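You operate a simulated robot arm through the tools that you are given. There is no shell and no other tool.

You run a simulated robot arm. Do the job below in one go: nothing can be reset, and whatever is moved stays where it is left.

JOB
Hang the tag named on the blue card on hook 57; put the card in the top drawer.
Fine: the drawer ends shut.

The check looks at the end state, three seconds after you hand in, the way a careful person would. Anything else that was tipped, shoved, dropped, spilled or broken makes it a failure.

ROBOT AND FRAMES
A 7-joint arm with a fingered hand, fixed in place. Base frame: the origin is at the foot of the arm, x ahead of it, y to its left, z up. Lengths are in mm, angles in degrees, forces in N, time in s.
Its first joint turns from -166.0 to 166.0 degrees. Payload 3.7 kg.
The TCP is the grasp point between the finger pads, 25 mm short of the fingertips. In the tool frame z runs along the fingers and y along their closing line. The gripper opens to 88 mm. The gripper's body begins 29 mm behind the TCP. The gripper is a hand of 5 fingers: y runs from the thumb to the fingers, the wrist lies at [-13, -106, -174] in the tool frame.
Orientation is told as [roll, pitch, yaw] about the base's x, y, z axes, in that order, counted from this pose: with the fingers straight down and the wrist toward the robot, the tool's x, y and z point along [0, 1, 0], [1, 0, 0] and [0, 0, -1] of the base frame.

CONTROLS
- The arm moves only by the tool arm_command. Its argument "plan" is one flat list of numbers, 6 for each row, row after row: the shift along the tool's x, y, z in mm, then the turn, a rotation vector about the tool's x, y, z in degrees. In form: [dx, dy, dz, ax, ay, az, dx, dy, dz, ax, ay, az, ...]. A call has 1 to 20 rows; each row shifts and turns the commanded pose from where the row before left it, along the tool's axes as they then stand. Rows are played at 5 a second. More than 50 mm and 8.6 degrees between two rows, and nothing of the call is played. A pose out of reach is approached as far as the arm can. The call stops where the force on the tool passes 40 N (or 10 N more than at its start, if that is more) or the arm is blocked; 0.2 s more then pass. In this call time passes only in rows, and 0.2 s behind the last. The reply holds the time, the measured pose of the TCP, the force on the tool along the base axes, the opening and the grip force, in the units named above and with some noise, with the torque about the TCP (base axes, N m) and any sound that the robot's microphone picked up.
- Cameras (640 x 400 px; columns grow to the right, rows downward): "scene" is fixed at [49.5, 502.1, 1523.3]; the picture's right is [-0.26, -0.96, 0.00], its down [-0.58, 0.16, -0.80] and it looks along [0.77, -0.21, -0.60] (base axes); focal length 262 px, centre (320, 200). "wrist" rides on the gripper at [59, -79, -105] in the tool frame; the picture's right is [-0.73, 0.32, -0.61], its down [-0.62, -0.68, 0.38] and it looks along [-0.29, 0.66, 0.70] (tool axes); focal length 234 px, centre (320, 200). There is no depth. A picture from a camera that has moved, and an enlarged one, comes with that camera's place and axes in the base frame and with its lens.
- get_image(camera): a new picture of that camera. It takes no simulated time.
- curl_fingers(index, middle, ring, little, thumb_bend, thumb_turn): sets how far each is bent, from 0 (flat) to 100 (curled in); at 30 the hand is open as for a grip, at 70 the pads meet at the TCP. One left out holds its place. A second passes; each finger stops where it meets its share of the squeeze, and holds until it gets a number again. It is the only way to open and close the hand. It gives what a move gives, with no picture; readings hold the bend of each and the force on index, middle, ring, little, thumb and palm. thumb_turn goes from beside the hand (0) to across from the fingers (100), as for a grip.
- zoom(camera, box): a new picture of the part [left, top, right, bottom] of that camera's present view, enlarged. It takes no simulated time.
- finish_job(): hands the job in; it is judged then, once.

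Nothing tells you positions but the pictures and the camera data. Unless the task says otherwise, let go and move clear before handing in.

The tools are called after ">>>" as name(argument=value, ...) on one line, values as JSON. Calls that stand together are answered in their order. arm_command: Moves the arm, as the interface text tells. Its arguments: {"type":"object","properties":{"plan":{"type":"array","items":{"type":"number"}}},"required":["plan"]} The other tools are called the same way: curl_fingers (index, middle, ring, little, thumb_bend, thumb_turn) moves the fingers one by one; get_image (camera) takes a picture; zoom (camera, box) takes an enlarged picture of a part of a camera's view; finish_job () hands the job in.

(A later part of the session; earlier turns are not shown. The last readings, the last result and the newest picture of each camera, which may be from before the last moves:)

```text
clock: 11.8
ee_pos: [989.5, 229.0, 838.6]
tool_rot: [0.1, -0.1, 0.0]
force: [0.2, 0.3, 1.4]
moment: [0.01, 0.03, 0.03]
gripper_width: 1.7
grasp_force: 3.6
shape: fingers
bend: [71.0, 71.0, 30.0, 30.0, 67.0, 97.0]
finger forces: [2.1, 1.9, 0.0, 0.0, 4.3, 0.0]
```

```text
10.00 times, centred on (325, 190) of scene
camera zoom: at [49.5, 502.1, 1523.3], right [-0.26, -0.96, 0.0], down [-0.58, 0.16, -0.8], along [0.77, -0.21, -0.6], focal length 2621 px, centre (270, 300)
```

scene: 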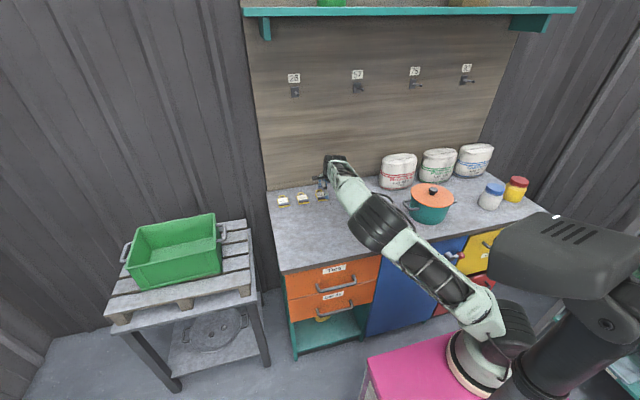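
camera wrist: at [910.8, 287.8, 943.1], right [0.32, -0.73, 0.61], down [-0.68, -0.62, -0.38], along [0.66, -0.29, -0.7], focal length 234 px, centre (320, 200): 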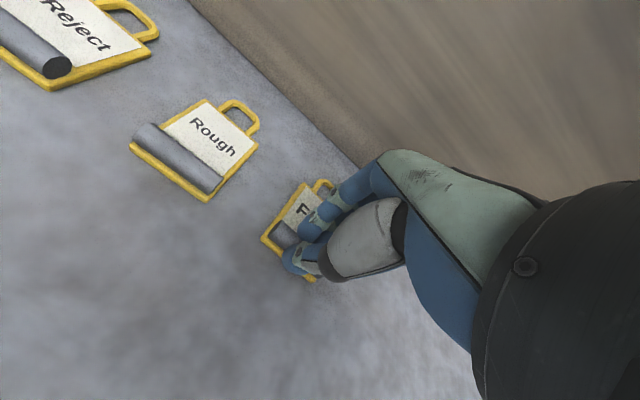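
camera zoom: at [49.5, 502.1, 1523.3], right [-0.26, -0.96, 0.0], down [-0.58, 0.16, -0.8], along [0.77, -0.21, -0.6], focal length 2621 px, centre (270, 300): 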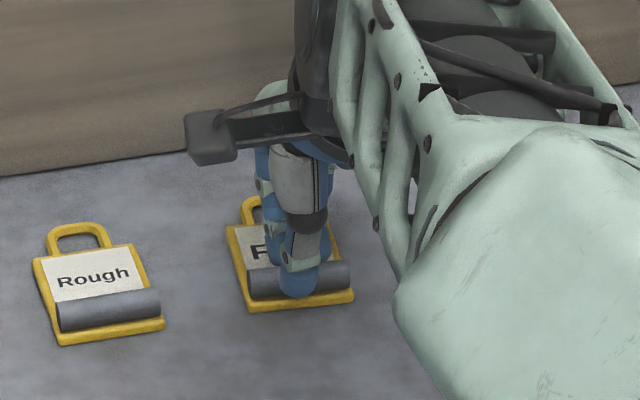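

The width reading of 1.7 mm says the pads met above the ridge: the tips rise as the fingers curl. I'll reopen slightly, lower until the tips touch the plate, and close again.

>>> curl_fingers(index=59, middle=58, thumb_bend=58)

>>> arm_command(plan=[0, 0, 1.5, 0, 0, 0, 0, 0, 1.5, 0, 0, 0])

>>> zoom(camera="wrist", box=[200, 160, 392, 360])

```text
clock: 12.8
ee_pos: [989.5, 228.5, 838.1]
tool_rot: [0.0, -0.1, -0.1]
force: [0.2, 0.1, -0.8]
moment: [0.02, -0.02, 0.02]
gripper_width: 23.5
grasp_force: 0.1
shape: fingers
bend: [59.0, 57.0, 30.0, 30.0, 57.0, 97.0]
finger forces: [0.1, 0.1, 0.0, 0.0, 0.0, 0.1]
```

```text
clock: 13.4
ee_pos: [989.9, 229.9, 835.7]
tool_rot: [0.0, 0.1, 0.0]
force: [0.9, 0.3, 0.6]
moment: [0.0, 0.0, -0.02]
gripper_width: 23.6
grasp_force: 0.1
shape: fingers
bend: [59.0, 57.0, 30.0, 30.0, 57.0, 97.0]
finger forces: [0.1, 0.1, 0.0, 0.0, 0.0, 0.1]
```

```text
2.00 times, centred on (296, 260) of wrist
camera zoom: at [910.6, 287.8, 939.8], right [0.32, -0.73, 0.61], down [-0.68, -0.62, -0.38], along [0.66, -0.29, -0.7], focal length 468 px, centre (368, 80)
```

zoom: 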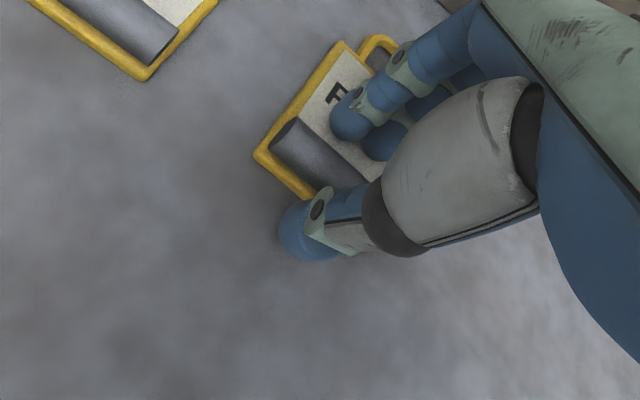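

No contact yet at z≈835.7. I'll continue lowering in small steps.

>>> arm_command(plan=[0, 0, 1.2, 0, 0, 0, 0, 0, 1.2, 0, 0, 0])

>>> arm_command(plan=[0, 0, 1, 0, 0, 0, 0, 0, 1, 0, 0, 0])

```text
clock: 14.0
ee_pos: [990.0, 228.2, 833.8]
tool_rot: [0.1, -0.1, 0.0]
force: [0.9, -1.2, 8.2]
moment: [-0.11, -0.2, -0.04]
gripper_width: 23.7
grasp_force: 3.9
shape: fingers
bend: [59.0, 57.0, 30.0, 30.0, 57.0, 97.0]
finger forces: [0.6, 7.4, 0.0, 0.0, 0.0, 0.0]
```

```text
clock: 14.6
ee_pos: [988.9, 229.7, 834.3]
tool_rot: [0.2, -0.3, 0.0]
force: [3.6, -0.2, 22.2]
moment: [0.03, -0.52, 0.0]
gripper_width: 23.8
grasp_force: 11.3
shape: fingers
bend: [59.0, 56.0, 30.0, 30.0, 57.0, 97.0]
finger forces: [12.2, 10.1, 0.1, 0.0, 0.1, 0.0]
```

The tips now rest on the plate at TCP z≈834, well below the ridge top. I'll ease off about 2 mm and close.

>>> arm_command(plan=[0, 0, -2, 0, 0, 0])

>>> curl_fingers(index=64, middle=63, thumb_bend=63)

>>> zoom(camera="wrist", box=[232, 180, 360, 300])

>>> zoom(camera="scene", box=[310, 180, 340, 205])

```text
clock: 15.0
ee_pos: [990.1, 229.0, 834.2]
tool_rot: [0.0, 0.1, 0.1]
force: [2.4, 1.8, 16.0]
moment: [0.04, -0.41, 0.04]
gripper_width: 24.1
grasp_force: 7.8
shape: fingers
bend: [59.0, 56.0, 30.0, 30.0, 57.0, 97.0]
finger forces: [7.9, 8.1, 0.0, 0.1, 0.1, 0.0]
```

```text
clock: 16.0
ee_pos: [988.9, 228.8, 832.4]
tool_rot: [0.1, 0.0, 0.0]
force: [2.2, -0.8, 7.3]
moment: [0.0, -0.15, 0.04]
gripper_width: 14.2
grasp_force: 3.8
shape: fingers
bend: [63.0, 62.0, 30.0, 30.0, 62.0, 97.0]
finger forces: [3.8, 3.4, 0.0, 0.0, 0.3, 0.1]
```

```text
3.33 times, centred on (296, 240) of wrist
camera zoom: at [911.0, 287.4, 937.6], right [0.32, -0.73, 0.61], down [-0.68, -0.62, -0.38], along [0.66, -0.29, -0.7], focal length 781 px, centre (400, 67)
```

zoom: 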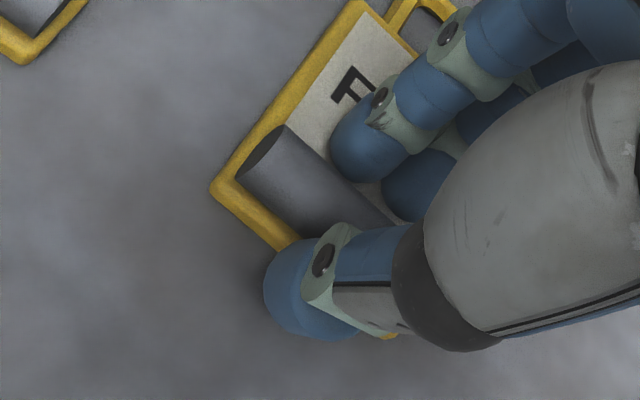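

```text
16.00 times, centred on (325, 192) of scene
camera zoom: at [49.5, 502.1, 1523.3], right [-0.26, -0.96, 0.0], down [-0.58, 0.16, -0.8], along [0.77, -0.21, -0.6], focal length 4194 px, centre (240, 320)
```

zoom: 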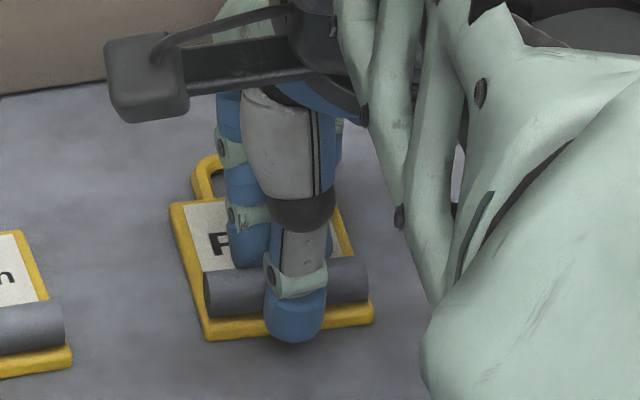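

The ridge now sits clearly between the finger tips and the thumb. I'll close the rest of the way.

>>> curl_fingers(index=70, middle=70, thumb_bend=72)

>>> zoom(camera="wrist", box=[232, 180, 360, 300])

>>> zoom(camera="scene", box=[310, 180, 340, 205])

```text
clock: 17.0
ee_pos: [990.4, 228.8, 833.1]
tool_rot: [0.0, 0.0, 0.1]
force: [-0.4, -0.2, -0.3]
moment: [-0.01, -0.03, 0.02]
gripper_width: 7.8
grasp_force: 4.0
shape: fingers
bend: [66.0, 68.0, 30.0, 30.0, 66.0, 97.0]
finger forces: [3.3, 1.4, 0.1, 0.0, 4.4, 0.0]
```

```text
3.33 times, centred on (296, 240) of wrist
camera zoom: at [911.2, 287.5, 937.6], right [0.32, -0.73, 0.61], down [-0.68, -0.62, -0.38], along [0.66, -0.29, -0.7], focal length 781 px, centre (400, 67)
```

zoom: 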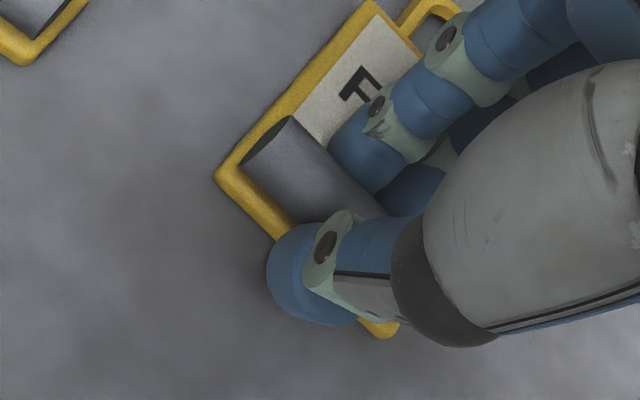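

```text
16.00 times, centred on (325, 192) of scene
camera zoom: at [49.5, 502.1, 1523.3], right [-0.26, -0.96, 0.0], down [-0.58, 0.16, -0.8], along [0.77, -0.21, -0.6], focal length 4194 px, centre (240, 320)
```

zoom: 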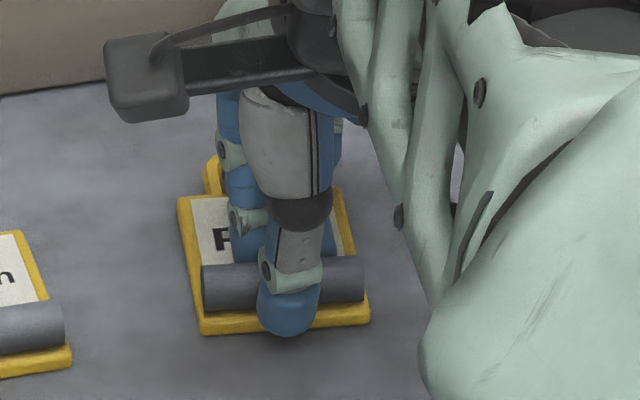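

The grip is on: width 7.8 mm, with index, middle and thumb all loaded and the tag turned about 9° clockwise. I'll lift slightly and check that it follows.

>>> arm_command(plan=[0, 0, -3, 0, 0, 0, 0, 0, -5, 0, 0, 0, 0, 0, -8, 0, 0, 0, 0, 0, -10, 0, 0, 0])

>>> get_image(camera="wrist")

>>> zoom(camera="scene", box=[305, 170, 345, 205])

```text
clock: 18.0
ee_pos: [989.4, 228.7, 858.8]
tool_rot: [0.0, 0.1, 0.0]
force: [1.1, 0.6, 0.4]
moment: [0.02, -0.05, 0.03]
gripper_width: 7.8
grasp_force: 5.0
shape: fingers
bend: [66.0, 68.0, 30.0, 30.0, 67.0, 97.0]
finger forces: [3.2, 1.3, 0.0, 0.1, 4.5, 0.0]
```

```text
taken
camera wrist: at [910.3, 287.0, 962.4], right [0.32, -0.73, 0.61], down [-0.68, -0.62, -0.38], along [0.66, -0.29, -0.7], focal length 234 px, centre (320, 200)
```

wrist: 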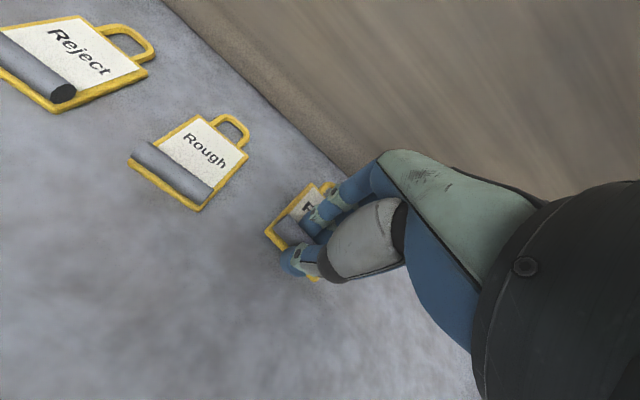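

```text
11.43 times, centred on (325, 188) of scene
camera zoom: at [49.5, 502.1, 1523.3], right [-0.26, -0.96, 0.0], down [-0.58, 0.16, -0.8], along [0.77, -0.21, -0.6], focal length 2996 px, centre (263, 343)
```

zoom: 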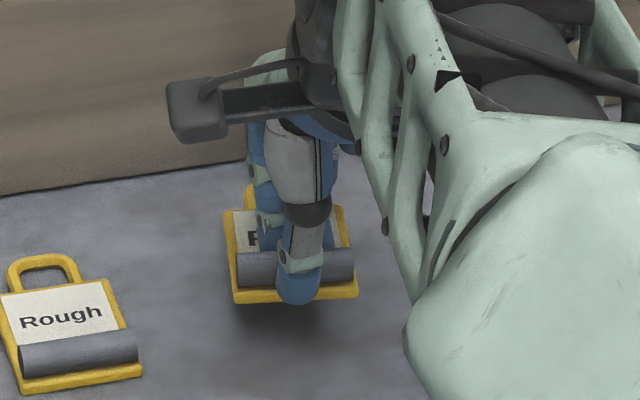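

The tag lifted cleanly and stays level. I'll carry it up and back, clear of everything, before turning the hand to face the wall.

>>> arm_command(plan=[0, 0, -30, 0, 0, 0, -12, -21, -30, 0, 0, 0, -12, -21, -30, 0, 0, 0, -12, -21, -30, 0, 0, 0, -12, -21, -30, 0, 0, 0, -12, -21, -30, 0, 0, 0, -12, -21, -30, 0, 0, 0, -12, -21, -30, 0, 0, 0, -12, -21, -30, 0, 0, 0])

>>> get_image(camera="scene")

>>> get_image(camera="wrist")

```text
clock: 20.0
ee_pos: [821.6, 133.2, 1127.2]
tool_rot: [0.0, -0.1, 0.1]
force: [0.6, -0.5, -0.6]
moment: [-0.02, 0.01, 0.03]
gripper_width: 7.9
grasp_force: 4.4
shape: fingers
bend: [66.0, 68.0, 30.0, 30.0, 67.0, 97.0]
finger forces: [3.1, 1.2, 0.1, 0.1, 4.5, 0.0]
```

```text
taken
```

scene: 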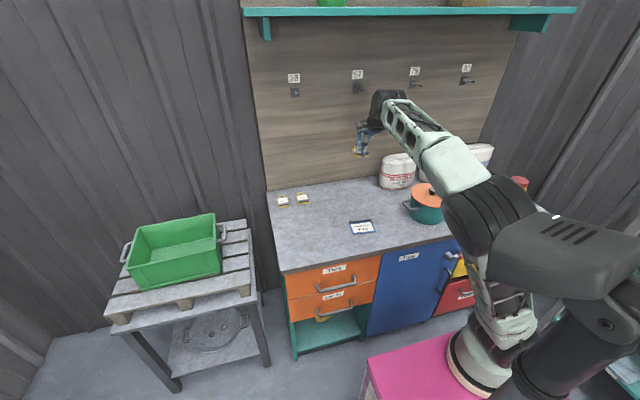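

```text
taken
camera wrist: at [743.1, 192.2, 1232.5], right [0.32, -0.73, 0.61], down [-0.68, -0.62, -0.38], along [0.66, -0.29, -0.7], focal length 234 px, centre (320, 200)
```

wrist: 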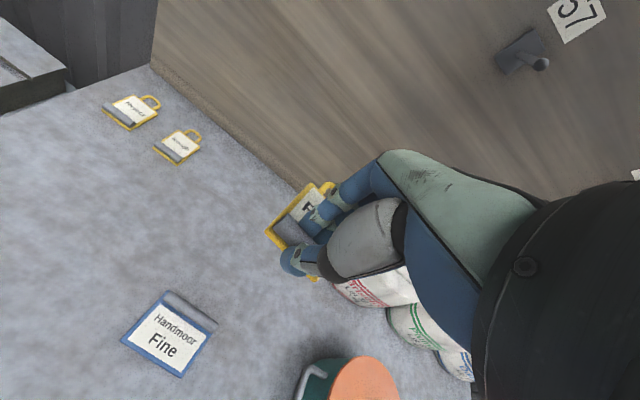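

The tag is secure, and hook 57 is now in the wrist camera's view. I'll zoom to measure the hook from here.

>>> zoom(camera="wrist", box=[480, 0, 608, 80])

>>> zoom(camera="scene", box=[345, 115, 385, 160])

>>> zoom(camera="wrist", box=[250, 170, 378, 290])

```text
5.00 times, centred on (544, 40) of wrist
camera zoom: at [743.1, 192.2, 1232.5], right [0.32, -0.73, 0.61], down [-0.68, -0.62, -0.38], along [0.66, -0.29, -0.7], focal length 1171 px, centre (-800, 1000)
```

zoom: 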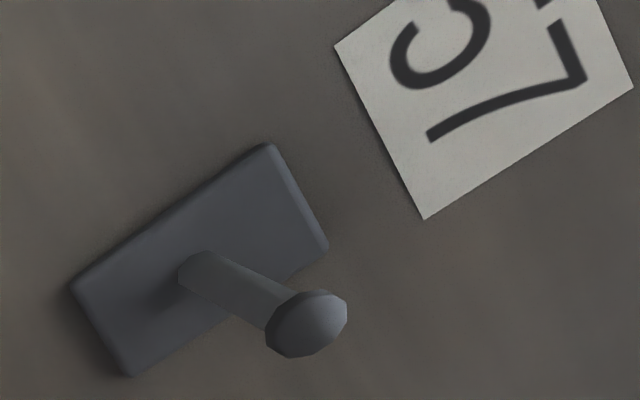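

```text
8.89 times, centred on (365, 138) of scene
camera zoom: at [49.5, 502.1, 1523.3], right [-0.26, -0.96, 0.0], down [-0.58, 0.16, -0.8], along [0.77, -0.21, -0.6], focal length 2330 px, centre (-80, 756)
```

zoom: 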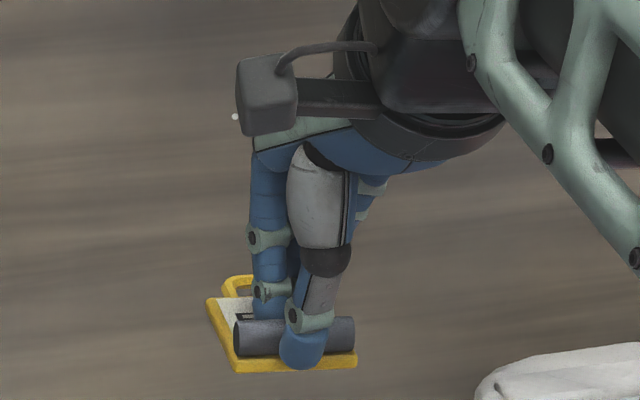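

```text
3.33 times, centred on (314, 230) of wrist
camera zoom: at [743.1, 192.2, 1232.5], right [0.32, -0.73, 0.61], down [-0.68, -0.62, -0.38], along [0.66, -0.29, -0.7], focal length 781 px, centre (340, 100)
```

zoom: 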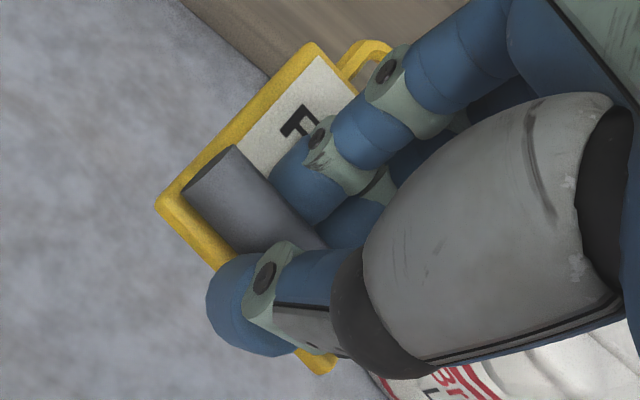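

The hook peg runs from about (1101, 56, 1248) to its ball tip at (1040, 57, 1254). The tag's loop centre is about 65 mm ahead of the TCP. I'll turn the hand in stages so it points at the wall, starting with 45°.

>>> arm_command(plan=[0, 0, 0, -7.5, 0, 0, 0, 0, 0, -7.5, 0, 0, 0, 0, 0, -7.5, 0, 0, 0, 0, 0, -7.5, 0, 0, 0, 0, 0, -7.5, 0, 0, 0, 0, 0, -7.5, 0, 0])

>>> get_image(camera="scene")

>>> get_image(camera="wrist")

```text
clock: 21.4
ee_pos: [822.0, 132.6, 1129.5]
tool_rot: [0.0, -45.1, 0.1]
force: [-0.6, -0.3, 0.3]
moment: [0.01, 0.01, 0.0]
gripper_width: 7.9
grasp_force: 4.3
shape: fingers
bend: [66.0, 68.0, 30.0, 30.0, 67.0, 97.0]
finger forces: [3.1, 1.2, 0.0, 0.0, 4.7, 0.0]
```

```text
taken
```

scene: 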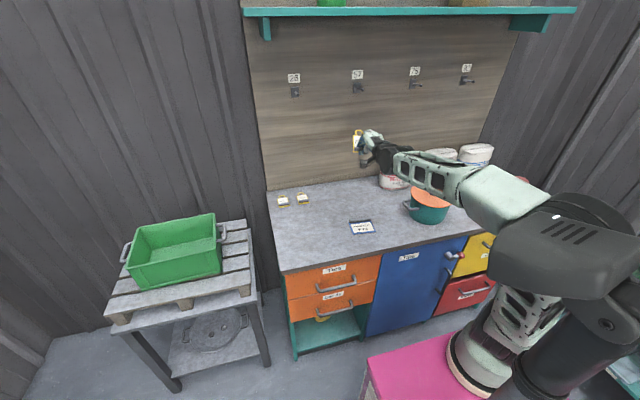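

```text
taken
camera wrist: at [691.5, 191.6, 1146.6], right [-0.2, -0.73, 0.66], down [-0.21, -0.62, -0.75], along [0.96, -0.29, -0.03], focal length 234 px, centre (320, 200)
```

wrist: 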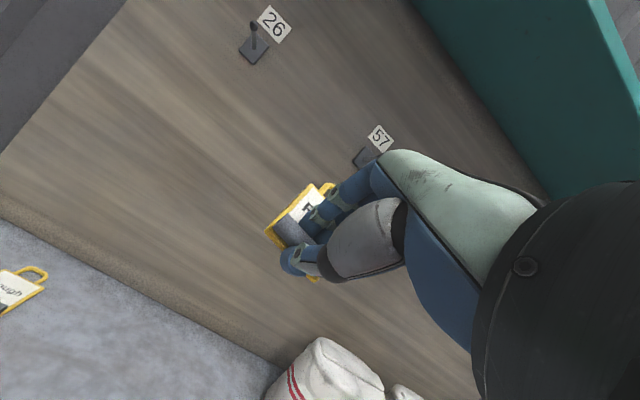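

The turn works and the grip is steady. I'll finish turning to horizontal while rising.

>>> arm_command(plan=[0, 10, -10, -7.5, 0, 0, 0, 10, -9, -7.5, 0, 0, 0, 12, -7, -7.5, 0, 0, 0, 12, -5, -7.5, 0, 0, 0, 13, -3, -7.5, 0, 0, 0, 14, -1, -7.5, 0, 0])

>>> get_image(camera="scene")

>>> get_image(camera="wrist")

```text
clock: 22.8
ee_pos: [821.8, 132.3, 1211.0]
tool_rot: [168.1, -90.0, -168.2]
force: [-0.3, 0.0, 1.2]
moment: [-0.01, 0.01, -0.06]
gripper_width: 7.7
grasp_force: 4.3
shape: fingers
bend: [66.0, 68.0, 30.0, 30.0, 67.0, 97.0]
finger forces: [3.1, 1.1, 0.0, 0.1, 4.5, 0.1]
```

```text
taken
```

scene: 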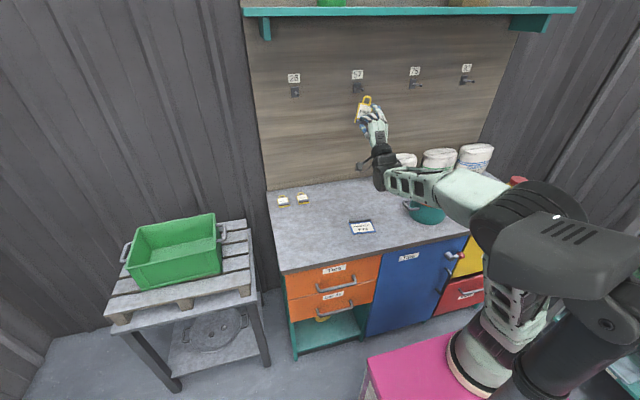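

```text
taken
camera wrist: at [717.0, 191.2, 1131.9], right [-0.61, -0.73, 0.32], down [0.39, -0.62, -0.68], along [0.69, -0.29, 0.66], focal length 234 px, centre (320, 200)
```

wrist: 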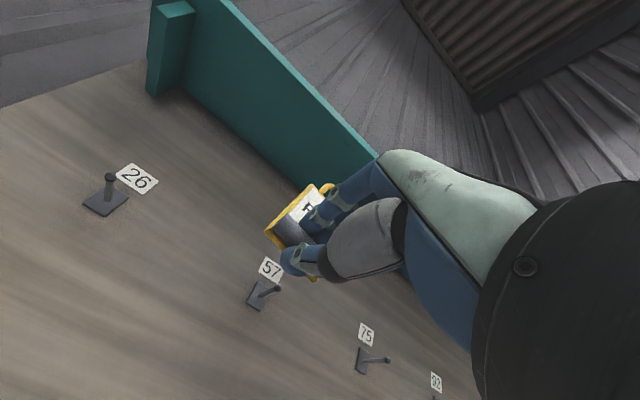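

The hand now points at the wall with the tag upright, leaning about 11°. I'll roll to level it and then inspect.

>>> arm_command(plan=[0, 0, 0, 0, 0, -5.5, 0, 0, 0, 0, 0, -5.5])

>>> zoom(camera="scene", box=[345, 65, 400, 135])

>>> get_image(camera="wrist")

>>> zoom(camera="wrist", box=[240, 160, 368, 320])

```text
clock: 23.4
ee_pos: [821.4, 132.7, 1211.4]
tool_rot: [-90.1, -79.0, 90.3]
force: [0.0, 0.3, -0.4]
moment: [0.02, -0.01, -0.01]
gripper_width: 7.8
grasp_force: 3.8
shape: fingers
bend: [66.0, 68.0, 30.0, 30.0, 67.0, 97.0]
finger forces: [2.9, 1.2, 0.1, 0.0, 4.4, 0.0]
```

```text
5.71 times, centred on (372, 100) of scene
camera zoom: at [49.5, 502.1, 1523.3], right [-0.26, -0.96, 0.0], down [-0.58, 0.16, -0.8], along [0.77, -0.21, -0.6], focal length 1498 px, centre (20, 771)
```

zoom: 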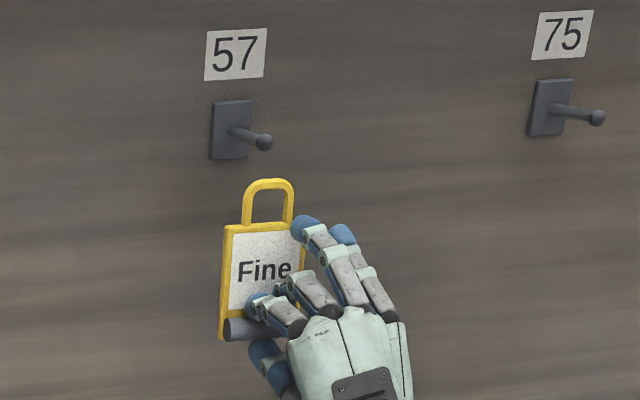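

```text
taken
camera wrist: at [716.8, 175.2, 1121.6], right [-0.61, -0.65, 0.46], down [0.38, -0.74, -0.55], along [0.7, -0.16, 0.7], focal length 234 px, centre (320, 200)
```

wrist: 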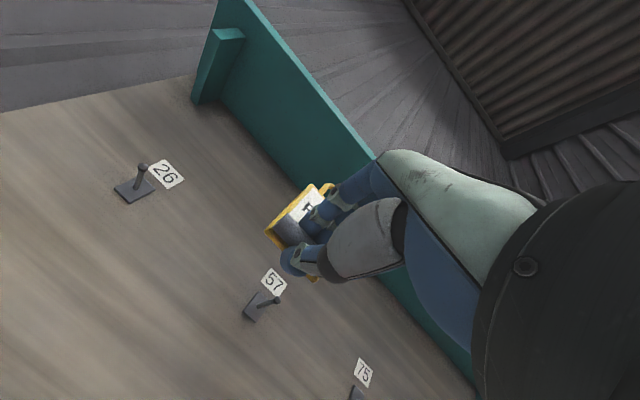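

```text
2.50 times, centred on (304, 240) of wrist
camera zoom: at [716.8, 175.2, 1121.6], right [-0.61, -0.65, 0.46], down [0.38, -0.74, -0.55], along [0.7, -0.16, 0.7], focal length 585 px, centre (360, 100)
```

zoom: 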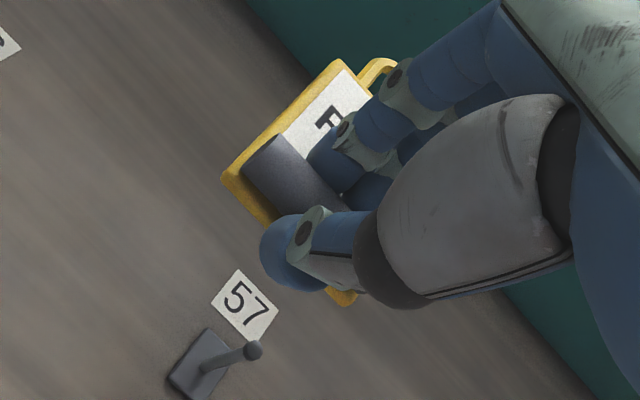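

The tag is upright with its loop on top, and from two wrist views the peg sits at y≈49, z≈1248–1255. I'll move to a staging point in front of hook 57 and then align visually.

>>> arm_command(plan=[-19.2, -9.45, 29.6, 0, 0, 0, -19.2, -9.45, 29.6, 0, 0, 0, -19.2, -9.45, 29.6, 0, 0, 0, -19.2, -9.45, 29.6, 0, 0, 0])

>>> get_image(camera="scene")

>>> zoom(camera="scene", box=[340, 65, 390, 115])

>>> get_image(camera="wrist")

>>> zoom(camera="wrist", box=[240, 140, 432, 300])

```text
clock: 24.4
ee_pos: [941.1, 52.4, 1188.1]
tool_rot: [-90.2, -79.0, 90.1]
force: [0.2, -0.5, -1.1]
moment: [-0.01, 0.02, 0.04]
gripper_width: 7.6
grasp_force: 4.0
shape: fingers
bend: [66.0, 68.0, 30.0, 30.0, 67.0, 97.0]
finger forces: [3.0, 1.2, 0.1, 0.0, 4.5, 0.0]
```

```text
taken
```

scene: 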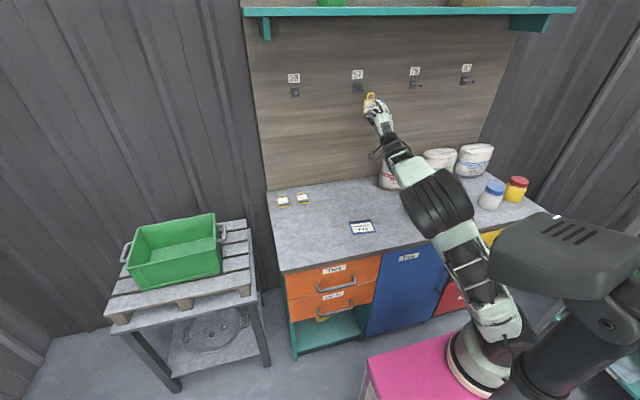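

```text
8.00 times, centred on (365, 90) of scene
camera zoom: at [49.5, 502.1, 1523.3], right [-0.26, -0.96, 0.0], down [-0.58, 0.16, -0.8], along [0.77, -0.21, -0.6], focal length 2097 px, centre (-40, 1080)
```

zoom: 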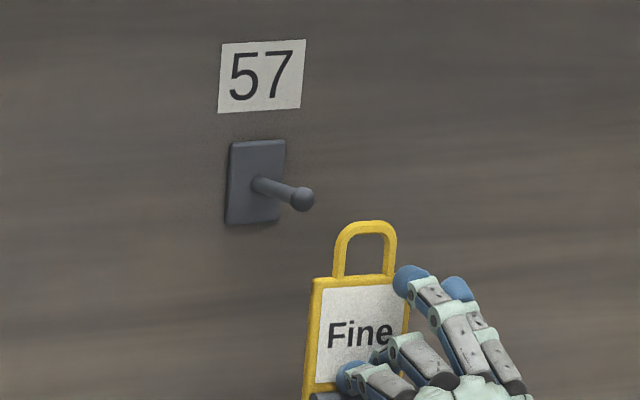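

```text
taken
camera wrist: at [836.1, 93.5, 1097.9], right [-0.61, -0.65, 0.46], down [0.38, -0.74, -0.55], along [0.7, -0.16, 0.7], focal length 234 px, centre (320, 200)
```

wrist: 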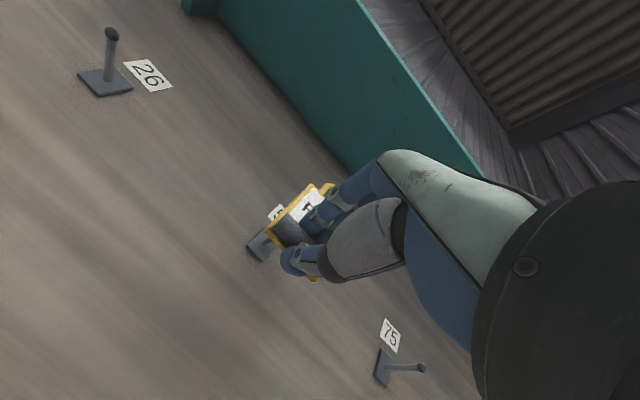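

```text
2.50 times, centred on (336, 220) of wrist
camera zoom: at [836.1, 93.5, 1097.9], right [-0.61, -0.65, 0.46], down [0.38, -0.74, -0.55], along [0.7, -0.16, 0.7], focal length 585 px, centre (280, 150)
```

zoom: 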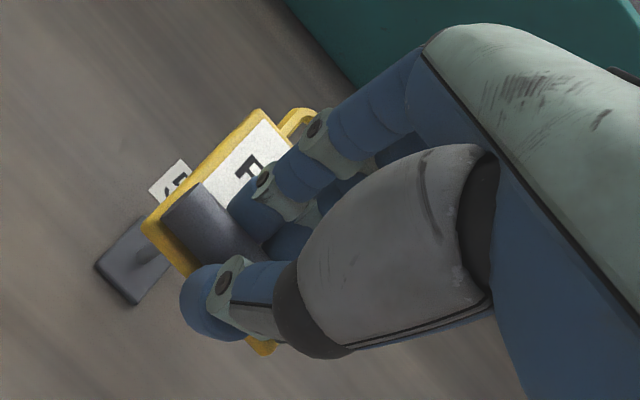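

The scene view shows the loop below and right of the peg. The ball's exact depth still matters, so I'll sidestep right to see it past the tag with the wrist camera.

>>> arm_command(plan=[-22.9, -4.5, 13, 0, 0, 0, -22.9, -4.5, 13, 0, 0, 0, -22.9, -4.4, 14, 0, 0, 0])

>>> get_image(camera="wrist")

>>> zoom(camera="wrist", box=[176, 140, 336, 260])

>>> zoom(camera="scene", box=[345, 70, 395, 110])

```text
clock: 25.2
ee_pos: [978.9, -18.3, 1189.0]
tool_rot: [-90.1, -79.0, 90.2]
force: [-1.0, 0.4, 0.1]
moment: [-0.05, -0.03, 0.02]
gripper_width: 7.7
grasp_force: 4.0
shape: fingers
bend: [66.0, 68.0, 30.0, 30.0, 67.0, 97.0]
finger forces: [3.0, 1.3, 0.0, 0.1, 4.4, 0.0]
```

```text
taken
camera wrist: at [874.7, 24.5, 1099.3], right [-0.61, -0.65, 0.46], down [0.38, -0.74, -0.55], along [0.7, -0.16, 0.7], focal length 234 px, centre (320, 200)
```

wrist: 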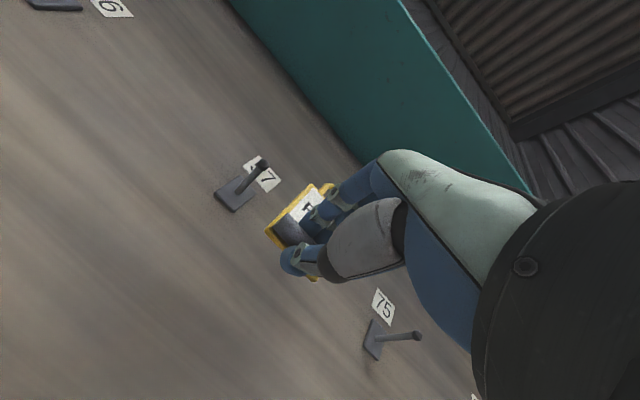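

```text
3.33 times, centred on (256, 200) of wrist
camera zoom: at [874.7, 24.5, 1099.3], right [-0.61, -0.65, 0.46], down [0.38, -0.74, -0.55], along [0.7, -0.16, 0.7], focal length 781 px, centre (533, 200)
```

zoom: 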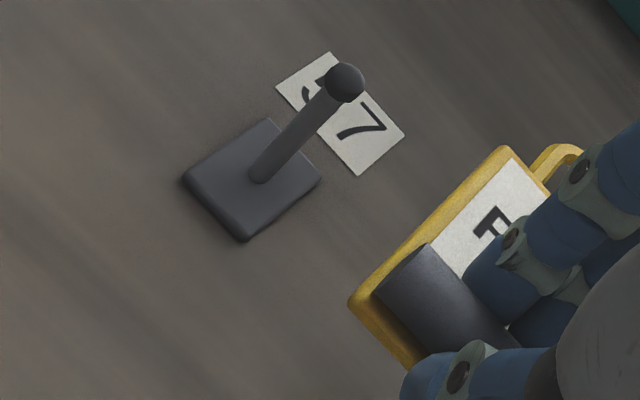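

```text
10.00 times, centred on (370, 90) of scene
camera zoom: at [49.5, 502.1, 1523.3], right [-0.26, -0.96, 0.0], down [-0.58, 0.16, -0.8], along [0.77, -0.21, -0.6], focal length 2621 px, centre (-180, 1300)
```

zoom: 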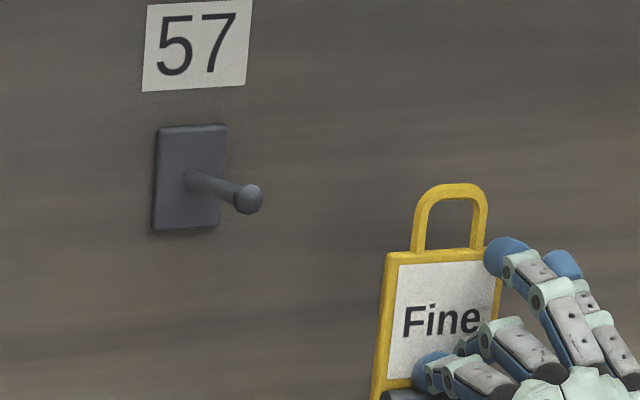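

The three wrist views agree on the ball at (1057, 49.5, 1255.5). The loop centre is about 64.8 mm above the TCP axis with an opening of about 19×17 mm. I'll shift left to line the loop up in front of the ball and check.

>>> arm_command(plan=[32.9, 8.1, 0, 0, 0, 0, 32.8, 8.1, 0, 0, 0, 0])

>>> zoom(camera="scene", box=[345, 65, 385, 105])

>>> zoom(camera="wrist", box=[240, 140, 400, 260])

```text
clock: 25.8
ee_pos: [979.7, 47.3, 1191.8]
tool_rot: [-90.2, -79.0, 90.0]
force: [-0.2, -1.2, -0.1]
moment: [0.02, -0.01, 0.06]
gripper_width: 7.4
grasp_force: 4.0
shape: fingers
bend: [66.0, 68.0, 30.0, 30.0, 67.0, 97.0]
finger forces: [2.9, 1.2, 0.0, 0.0, 4.4, 0.0]
```

```text
10.00 times, centred on (365, 85) of scene
camera zoom: at [49.5, 502.1, 1523.3], right [-0.26, -0.96, 0.0], down [-0.58, 0.16, -0.8], along [0.77, -0.21, -0.6], focal length 2621 px, centre (-130, 1350)
```

zoom: 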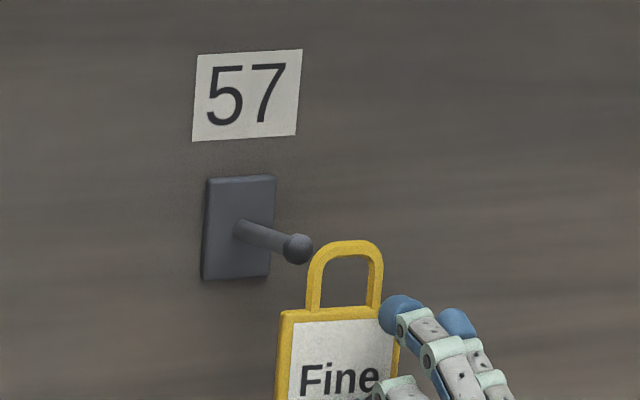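

```text
3.33 times, centred on (320, 200) of wrist
camera zoom: at [874.1, 90.2, 1101.0], right [-0.61, -0.65, 0.46], down [0.38, -0.74, -0.55], along [0.7, -0.16, 0.7], focal length 781 px, centre (320, 200)
```

zoom: 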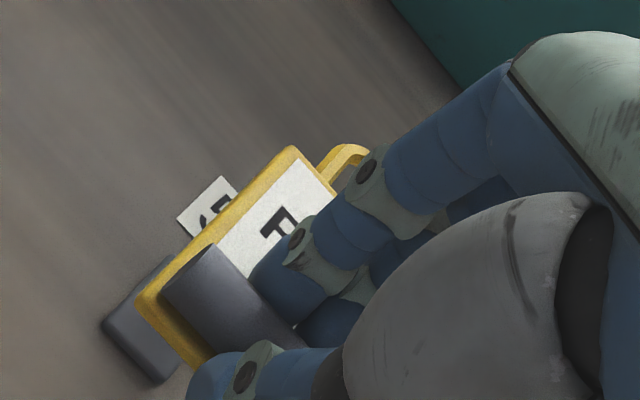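

Projecting the loop forward to the ball puts it about 2 mm low and 1.6 mm right, so I'll correct that. Then I'll advance to just short of the ball and check again.

>>> arm_command(plan=[1.4, 2.3, 8, 0, 0, 0, 0, 0, 10, 0, 0, 0, 0, 0, 8, 0, 0, 0])

>>> zoom(camera="scene", box=[350, 75, 380, 100])

>>> zoom(camera="wrist", box=[240, 140, 400, 260])

```text
clock: 26.6
ee_pos: [1004.7, 50.9, 1192.0]
tool_rot: [-90.1, -79.1, 90.1]
force: [-0.5, -0.6, -0.8]
moment: [-0.01, 0.0, 0.01]
gripper_width: 7.8
grasp_force: 4.0
shape: fingers
bend: [66.0, 68.0, 30.0, 30.0, 67.0, 97.0]
finger forces: [2.9, 1.2, 0.0, 0.0, 4.4, 0.1]
```

```text
16.00 times, centred on (365, 88) of scene
camera zoom: at [49.5, 502.1, 1523.3], right [-0.26, -0.96, 0.0], down [-0.58, 0.16, -0.8], along [0.77, -0.21, -0.6], focal length 4194 px, centre (-400, 2000)
```

zoom: 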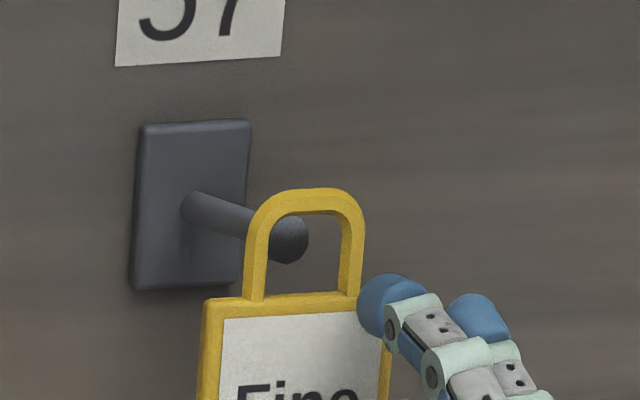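

```text
3.33 times, centred on (320, 200) of wrist
camera zoom: at [900.8, 93.1, 1103.3], right [-0.61, -0.65, 0.46], down [0.38, -0.74, -0.55], along [0.7, -0.16, 0.7], focal length 781 px, centre (320, 200)
```

zoom: 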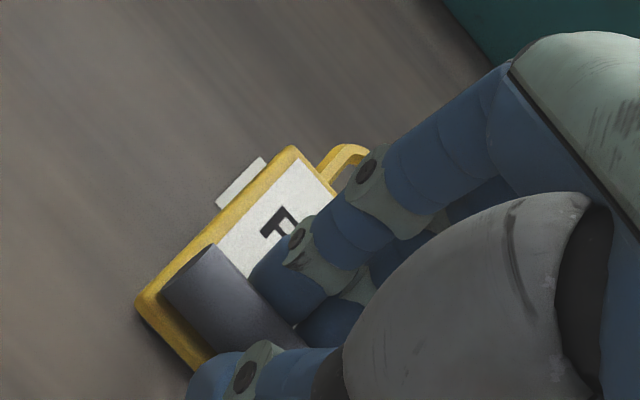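

The loop lines up vertically with the ball and is about 2 mm too far left. I'll nudge right and advance past the ball in small steps, watching the force.

>>> arm_command(plan=[-1.8, -0.3, 4, 0, 0, 0, 0, 0, 5, 0, 0, 0, 0, 0, 4, 0, 0, 0, 0, 0, 3, 0, 0, 0])

>>> zoom(camera="scene", box=[350, 75, 380, 100])

>>> zoom(camera="wrist", box=[240, 140, 400, 260])

```text
clock: 27.6
ee_pos: [1021.6, 48.0, 1193.1]
tool_rot: [-90.0, -79.0, 90.0]
force: [-1.0, 0.6, -0.4]
moment: [-0.03, -0.02, -0.03]
gripper_width: 7.9
grasp_force: 4.1
shape: fingers
bend: [66.0, 68.0, 30.0, 30.0, 67.0, 97.0]
finger forces: [3.0, 1.2, 0.0, 0.1, 4.3, 0.1]
```

```text
16.00 times, centred on (365, 88) of scene
camera zoom: at [49.5, 502.1, 1523.3], right [-0.26, -0.96, 0.0], down [-0.58, 0.16, -0.8], along [0.77, -0.21, -0.6], focal length 4194 px, centre (-400, 2000)
```

zoom: 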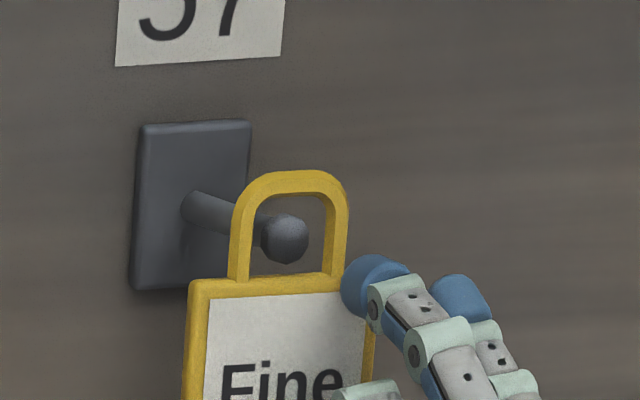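

```text
3.33 times, centred on (320, 200) of wrist
camera zoom: at [916.9, 90.4, 1103.7], right [-0.61, -0.65, 0.46], down [0.38, -0.74, -0.55], along [0.7, -0.16, 0.7], focal length 781 px, centre (320, 200)
```

zoom: 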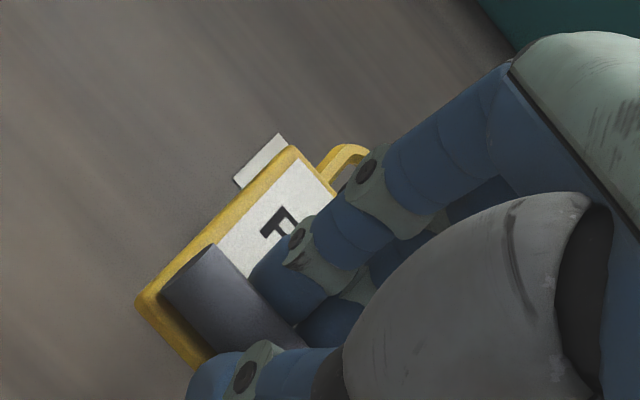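

The ball is inside the loop opening with clear margin all round and no contact force. I'll push on along the peg.

>>> arm_command(plan=[0, 0, 5, 0, 0, 0, 0, 0, 5, 0, 0, 0, 0, 0, 5, 0, 0, 0, 0, 0, 5, 0, 0, 0, 0, 0, 4, 0, 0, 0])

>>> zoom(camera="scene", box=[350, 75, 380, 100])

>>> zoom(camera="wrist", box=[240, 140, 400, 260])

```text
clock: 28.8
ee_pos: [1046.7, 48.0, 1194.7]
tool_rot: [-90.1, -79.0, 90.1]
force: [0.3, 0.1, -0.4]
moment: [0.0, 0.02, -0.02]
gripper_width: 7.8
grasp_force: 4.0
shape: fingers
bend: [66.0, 68.0, 30.0, 30.0, 67.0, 97.0]
finger forces: [3.0, 1.2, 0.1, 0.0, 4.4, 0.1]
```

```text
16.00 times, centred on (365, 88) of scene
camera zoom: at [49.5, 502.1, 1523.3], right [-0.26, -0.96, 0.0], down [-0.58, 0.16, -0.8], along [0.77, -0.21, -0.6], focal length 4194 px, centre (-400, 2000)
```

zoom: 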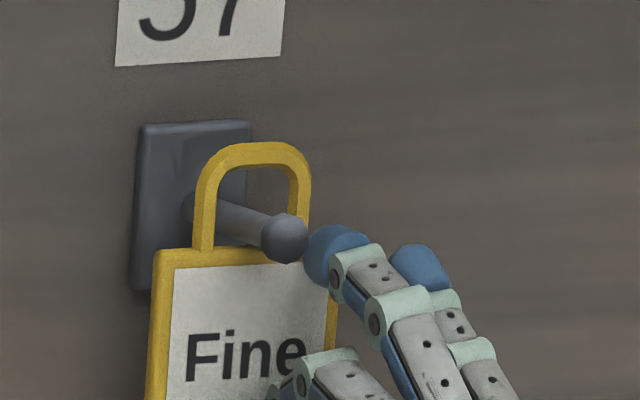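

```text
3.33 times, centred on (320, 200) of wrist
camera zoom: at [941.0, 90.3, 1104.9], right [-0.61, -0.65, 0.46], down [0.38, -0.74, -0.55], along [0.7, -0.16, 0.7], focal length 781 px, centre (320, 200)
```

zoom: 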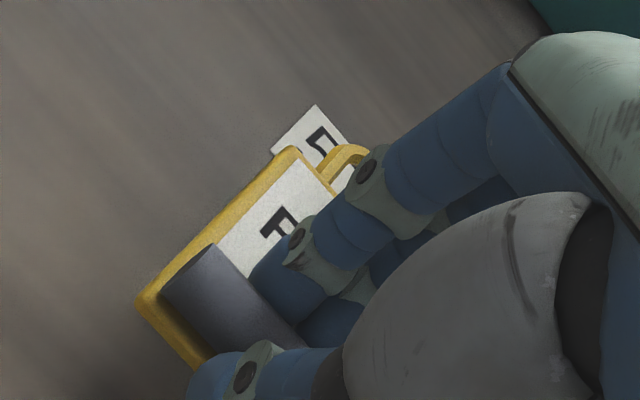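

The peg is through the loop with the ball well in front. I'll lower so the loop's top bar comes down onto the peg.

>>> arm_command(plan=[0.57, -2.94, 0, 0, 0, 0, 0.57, -2.94, 0, 0, 0, 0, 0.38, -1.96, 0, 0, 0, 0])

>>> zoom(camera="scene", box=[350, 75, 380, 100])

```text
clock: 29.6
ee_pos: [1046.0, 47.2, 1187.1]
tool_rot: [-90.1, -79.0, 90.0]
force: [0.5, -0.2, -0.5]
moment: [0.03, -0.01, -0.02]
gripper_width: 7.6
grasp_force: 3.9
shape: fingers
bend: [66.0, 68.0, 30.0, 30.0, 67.0, 97.0]
finger forces: [3.1, 1.2, 0.1, 0.1, 4.4, 0.0]
```

```text
16.00 times, centred on (365, 88) of scene
camera zoom: at [49.5, 502.1, 1523.3], right [-0.26, -0.96, 0.0], down [-0.58, 0.16, -0.8], along [0.77, -0.21, -0.6], focal length 4194 px, centre (-400, 2000)
```

zoom: 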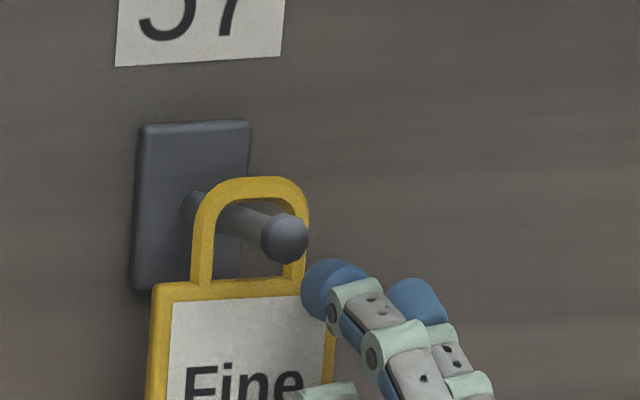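

The top bar is nearly on the peg, with no load yet. I'll go down another millimetre or two.

>>> arm_command(plan=[0.19, -0.98, 0, 0, 0, 0, 0.19, -0.98, 0, 0, 0, 0])

>>> zoom(camera="scene", box=[350, 75, 380, 100])

```text
clock: 30.2
ee_pos: [1045.3, 47.2, 1186.2]
tool_rot: [-90.3, -79.1, 90.4]
force: [0.5, -0.7, 1.0]
moment: [-0.04, -0.04, -0.01]
gripper_width: 7.6
grasp_force: 4.6
shape: fingers
bend: [65.0, 68.0, 30.0, 30.0, 67.0, 97.0]
finger forces: [3.5, 1.7, 0.1, 0.0, 4.1, 0.1]
```

```text
16.00 times, centred on (365, 88) of scene
camera zoom: at [49.5, 502.1, 1523.3], right [-0.26, -0.96, 0.0], down [-0.58, 0.16, -0.8], along [0.77, -0.21, -0.6], focal length 4194 px, centre (-400, 2000)
```

zoom: 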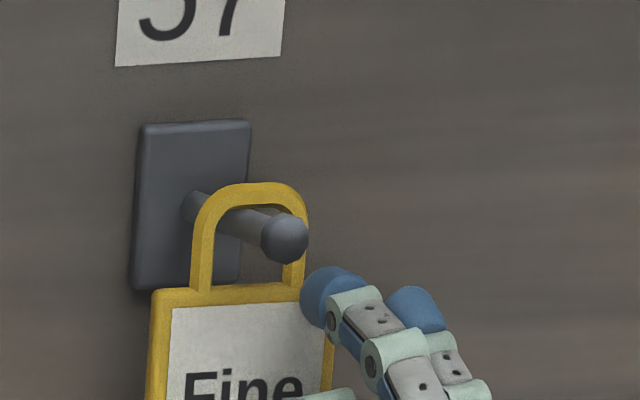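

The finger and thumb forces shifted, so the peg is now taking the tag's weight. I'll open the fingers gently.

>>> curl_fingers(index=61, middle=62, thumb_bend=61)

>>> zoom(camera="scene", box=[345, 75, 393, 115])

>>> curl_fingers(index=52, middle=52, thumb_bend=52)

>>> zoom(camera="scene", box=[345, 75, 393, 115])

>>> zoom(camera="wrist", box=[224, 140, 400, 260])

```text
clock: 31.2
ee_pos: [1045.7, 47.0, 1185.3]
tool_rot: [-90.1, -79.0, 90.1]
force: [0.0, 0.1, -0.1]
moment: [0.01, -0.01, 0.02]
gripper_width: 17.1
grasp_force: 0.0
shape: fingers
bend: [61.0, 62.0, 30.0, 30.0, 61.0, 97.0]
finger forces: [0.0, 0.1, 0.1, 0.0, 0.1, 0.0]
```

```text
10.00 times, centred on (369, 95) of scene
camera zoom: at [49.5, 502.1, 1523.3], right [-0.26, -0.96, 0.0], down [-0.58, 0.16, -0.8], along [0.77, -0.21, -0.6], focal length 2621 px, centre (-170, 1250)
```

zoom: 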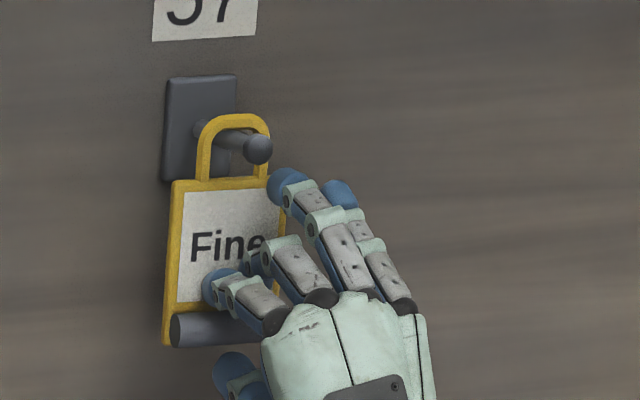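

```text
clock: 32.2
ee_pos: [1045.1, 48.2, 1184.2]
tool_rot: [-90.1, -78.9, 90.1]
force: [0.1, 0.1, 0.5]
moment: [-0.02, 0.01, -0.02]
gripper_width: 36.7
grasp_force: 0.1
shape: fingers
bend: [52.0, 52.0, 30.0, 30.0, 52.0, 97.0]
finger forces: [0.1, 0.1, 0.0, 0.1, 0.1, 0.0]
```

```text
10.00 times, centred on (369, 95) of scene
camera zoom: at [49.5, 502.1, 1523.3], right [-0.26, -0.96, 0.0], down [-0.58, 0.16, -0.8], along [0.77, -0.21, -0.6], focal length 2621 px, centre (-170, 1250)
```

zoom: 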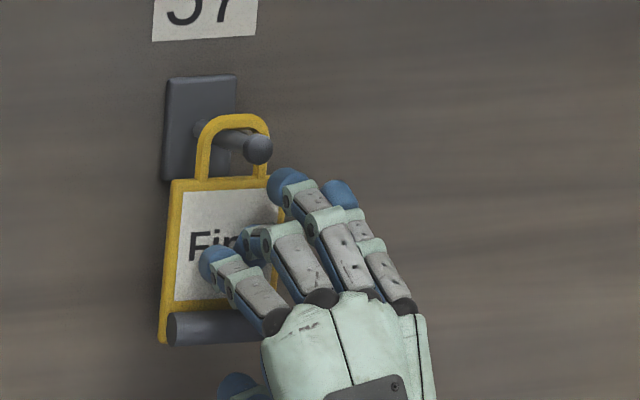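

```text
3.33 times, centred on (312, 200) of wrist
camera zoom: at [940.8, 90.5, 1094.6], right [-0.61, -0.65, 0.46], down [0.38, -0.74, -0.55], along [0.7, -0.16, 0.7], focal length 781 px, centre (347, 200)
```

zoom: 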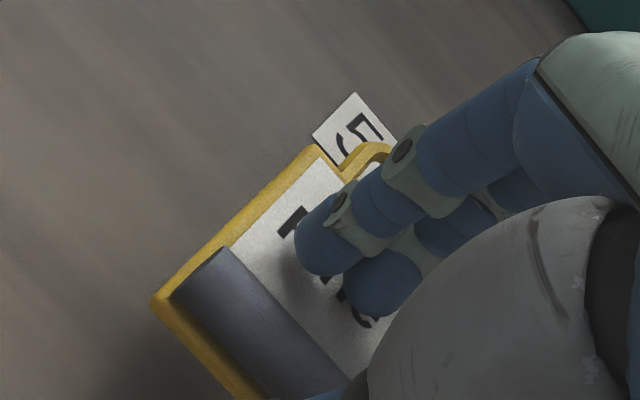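

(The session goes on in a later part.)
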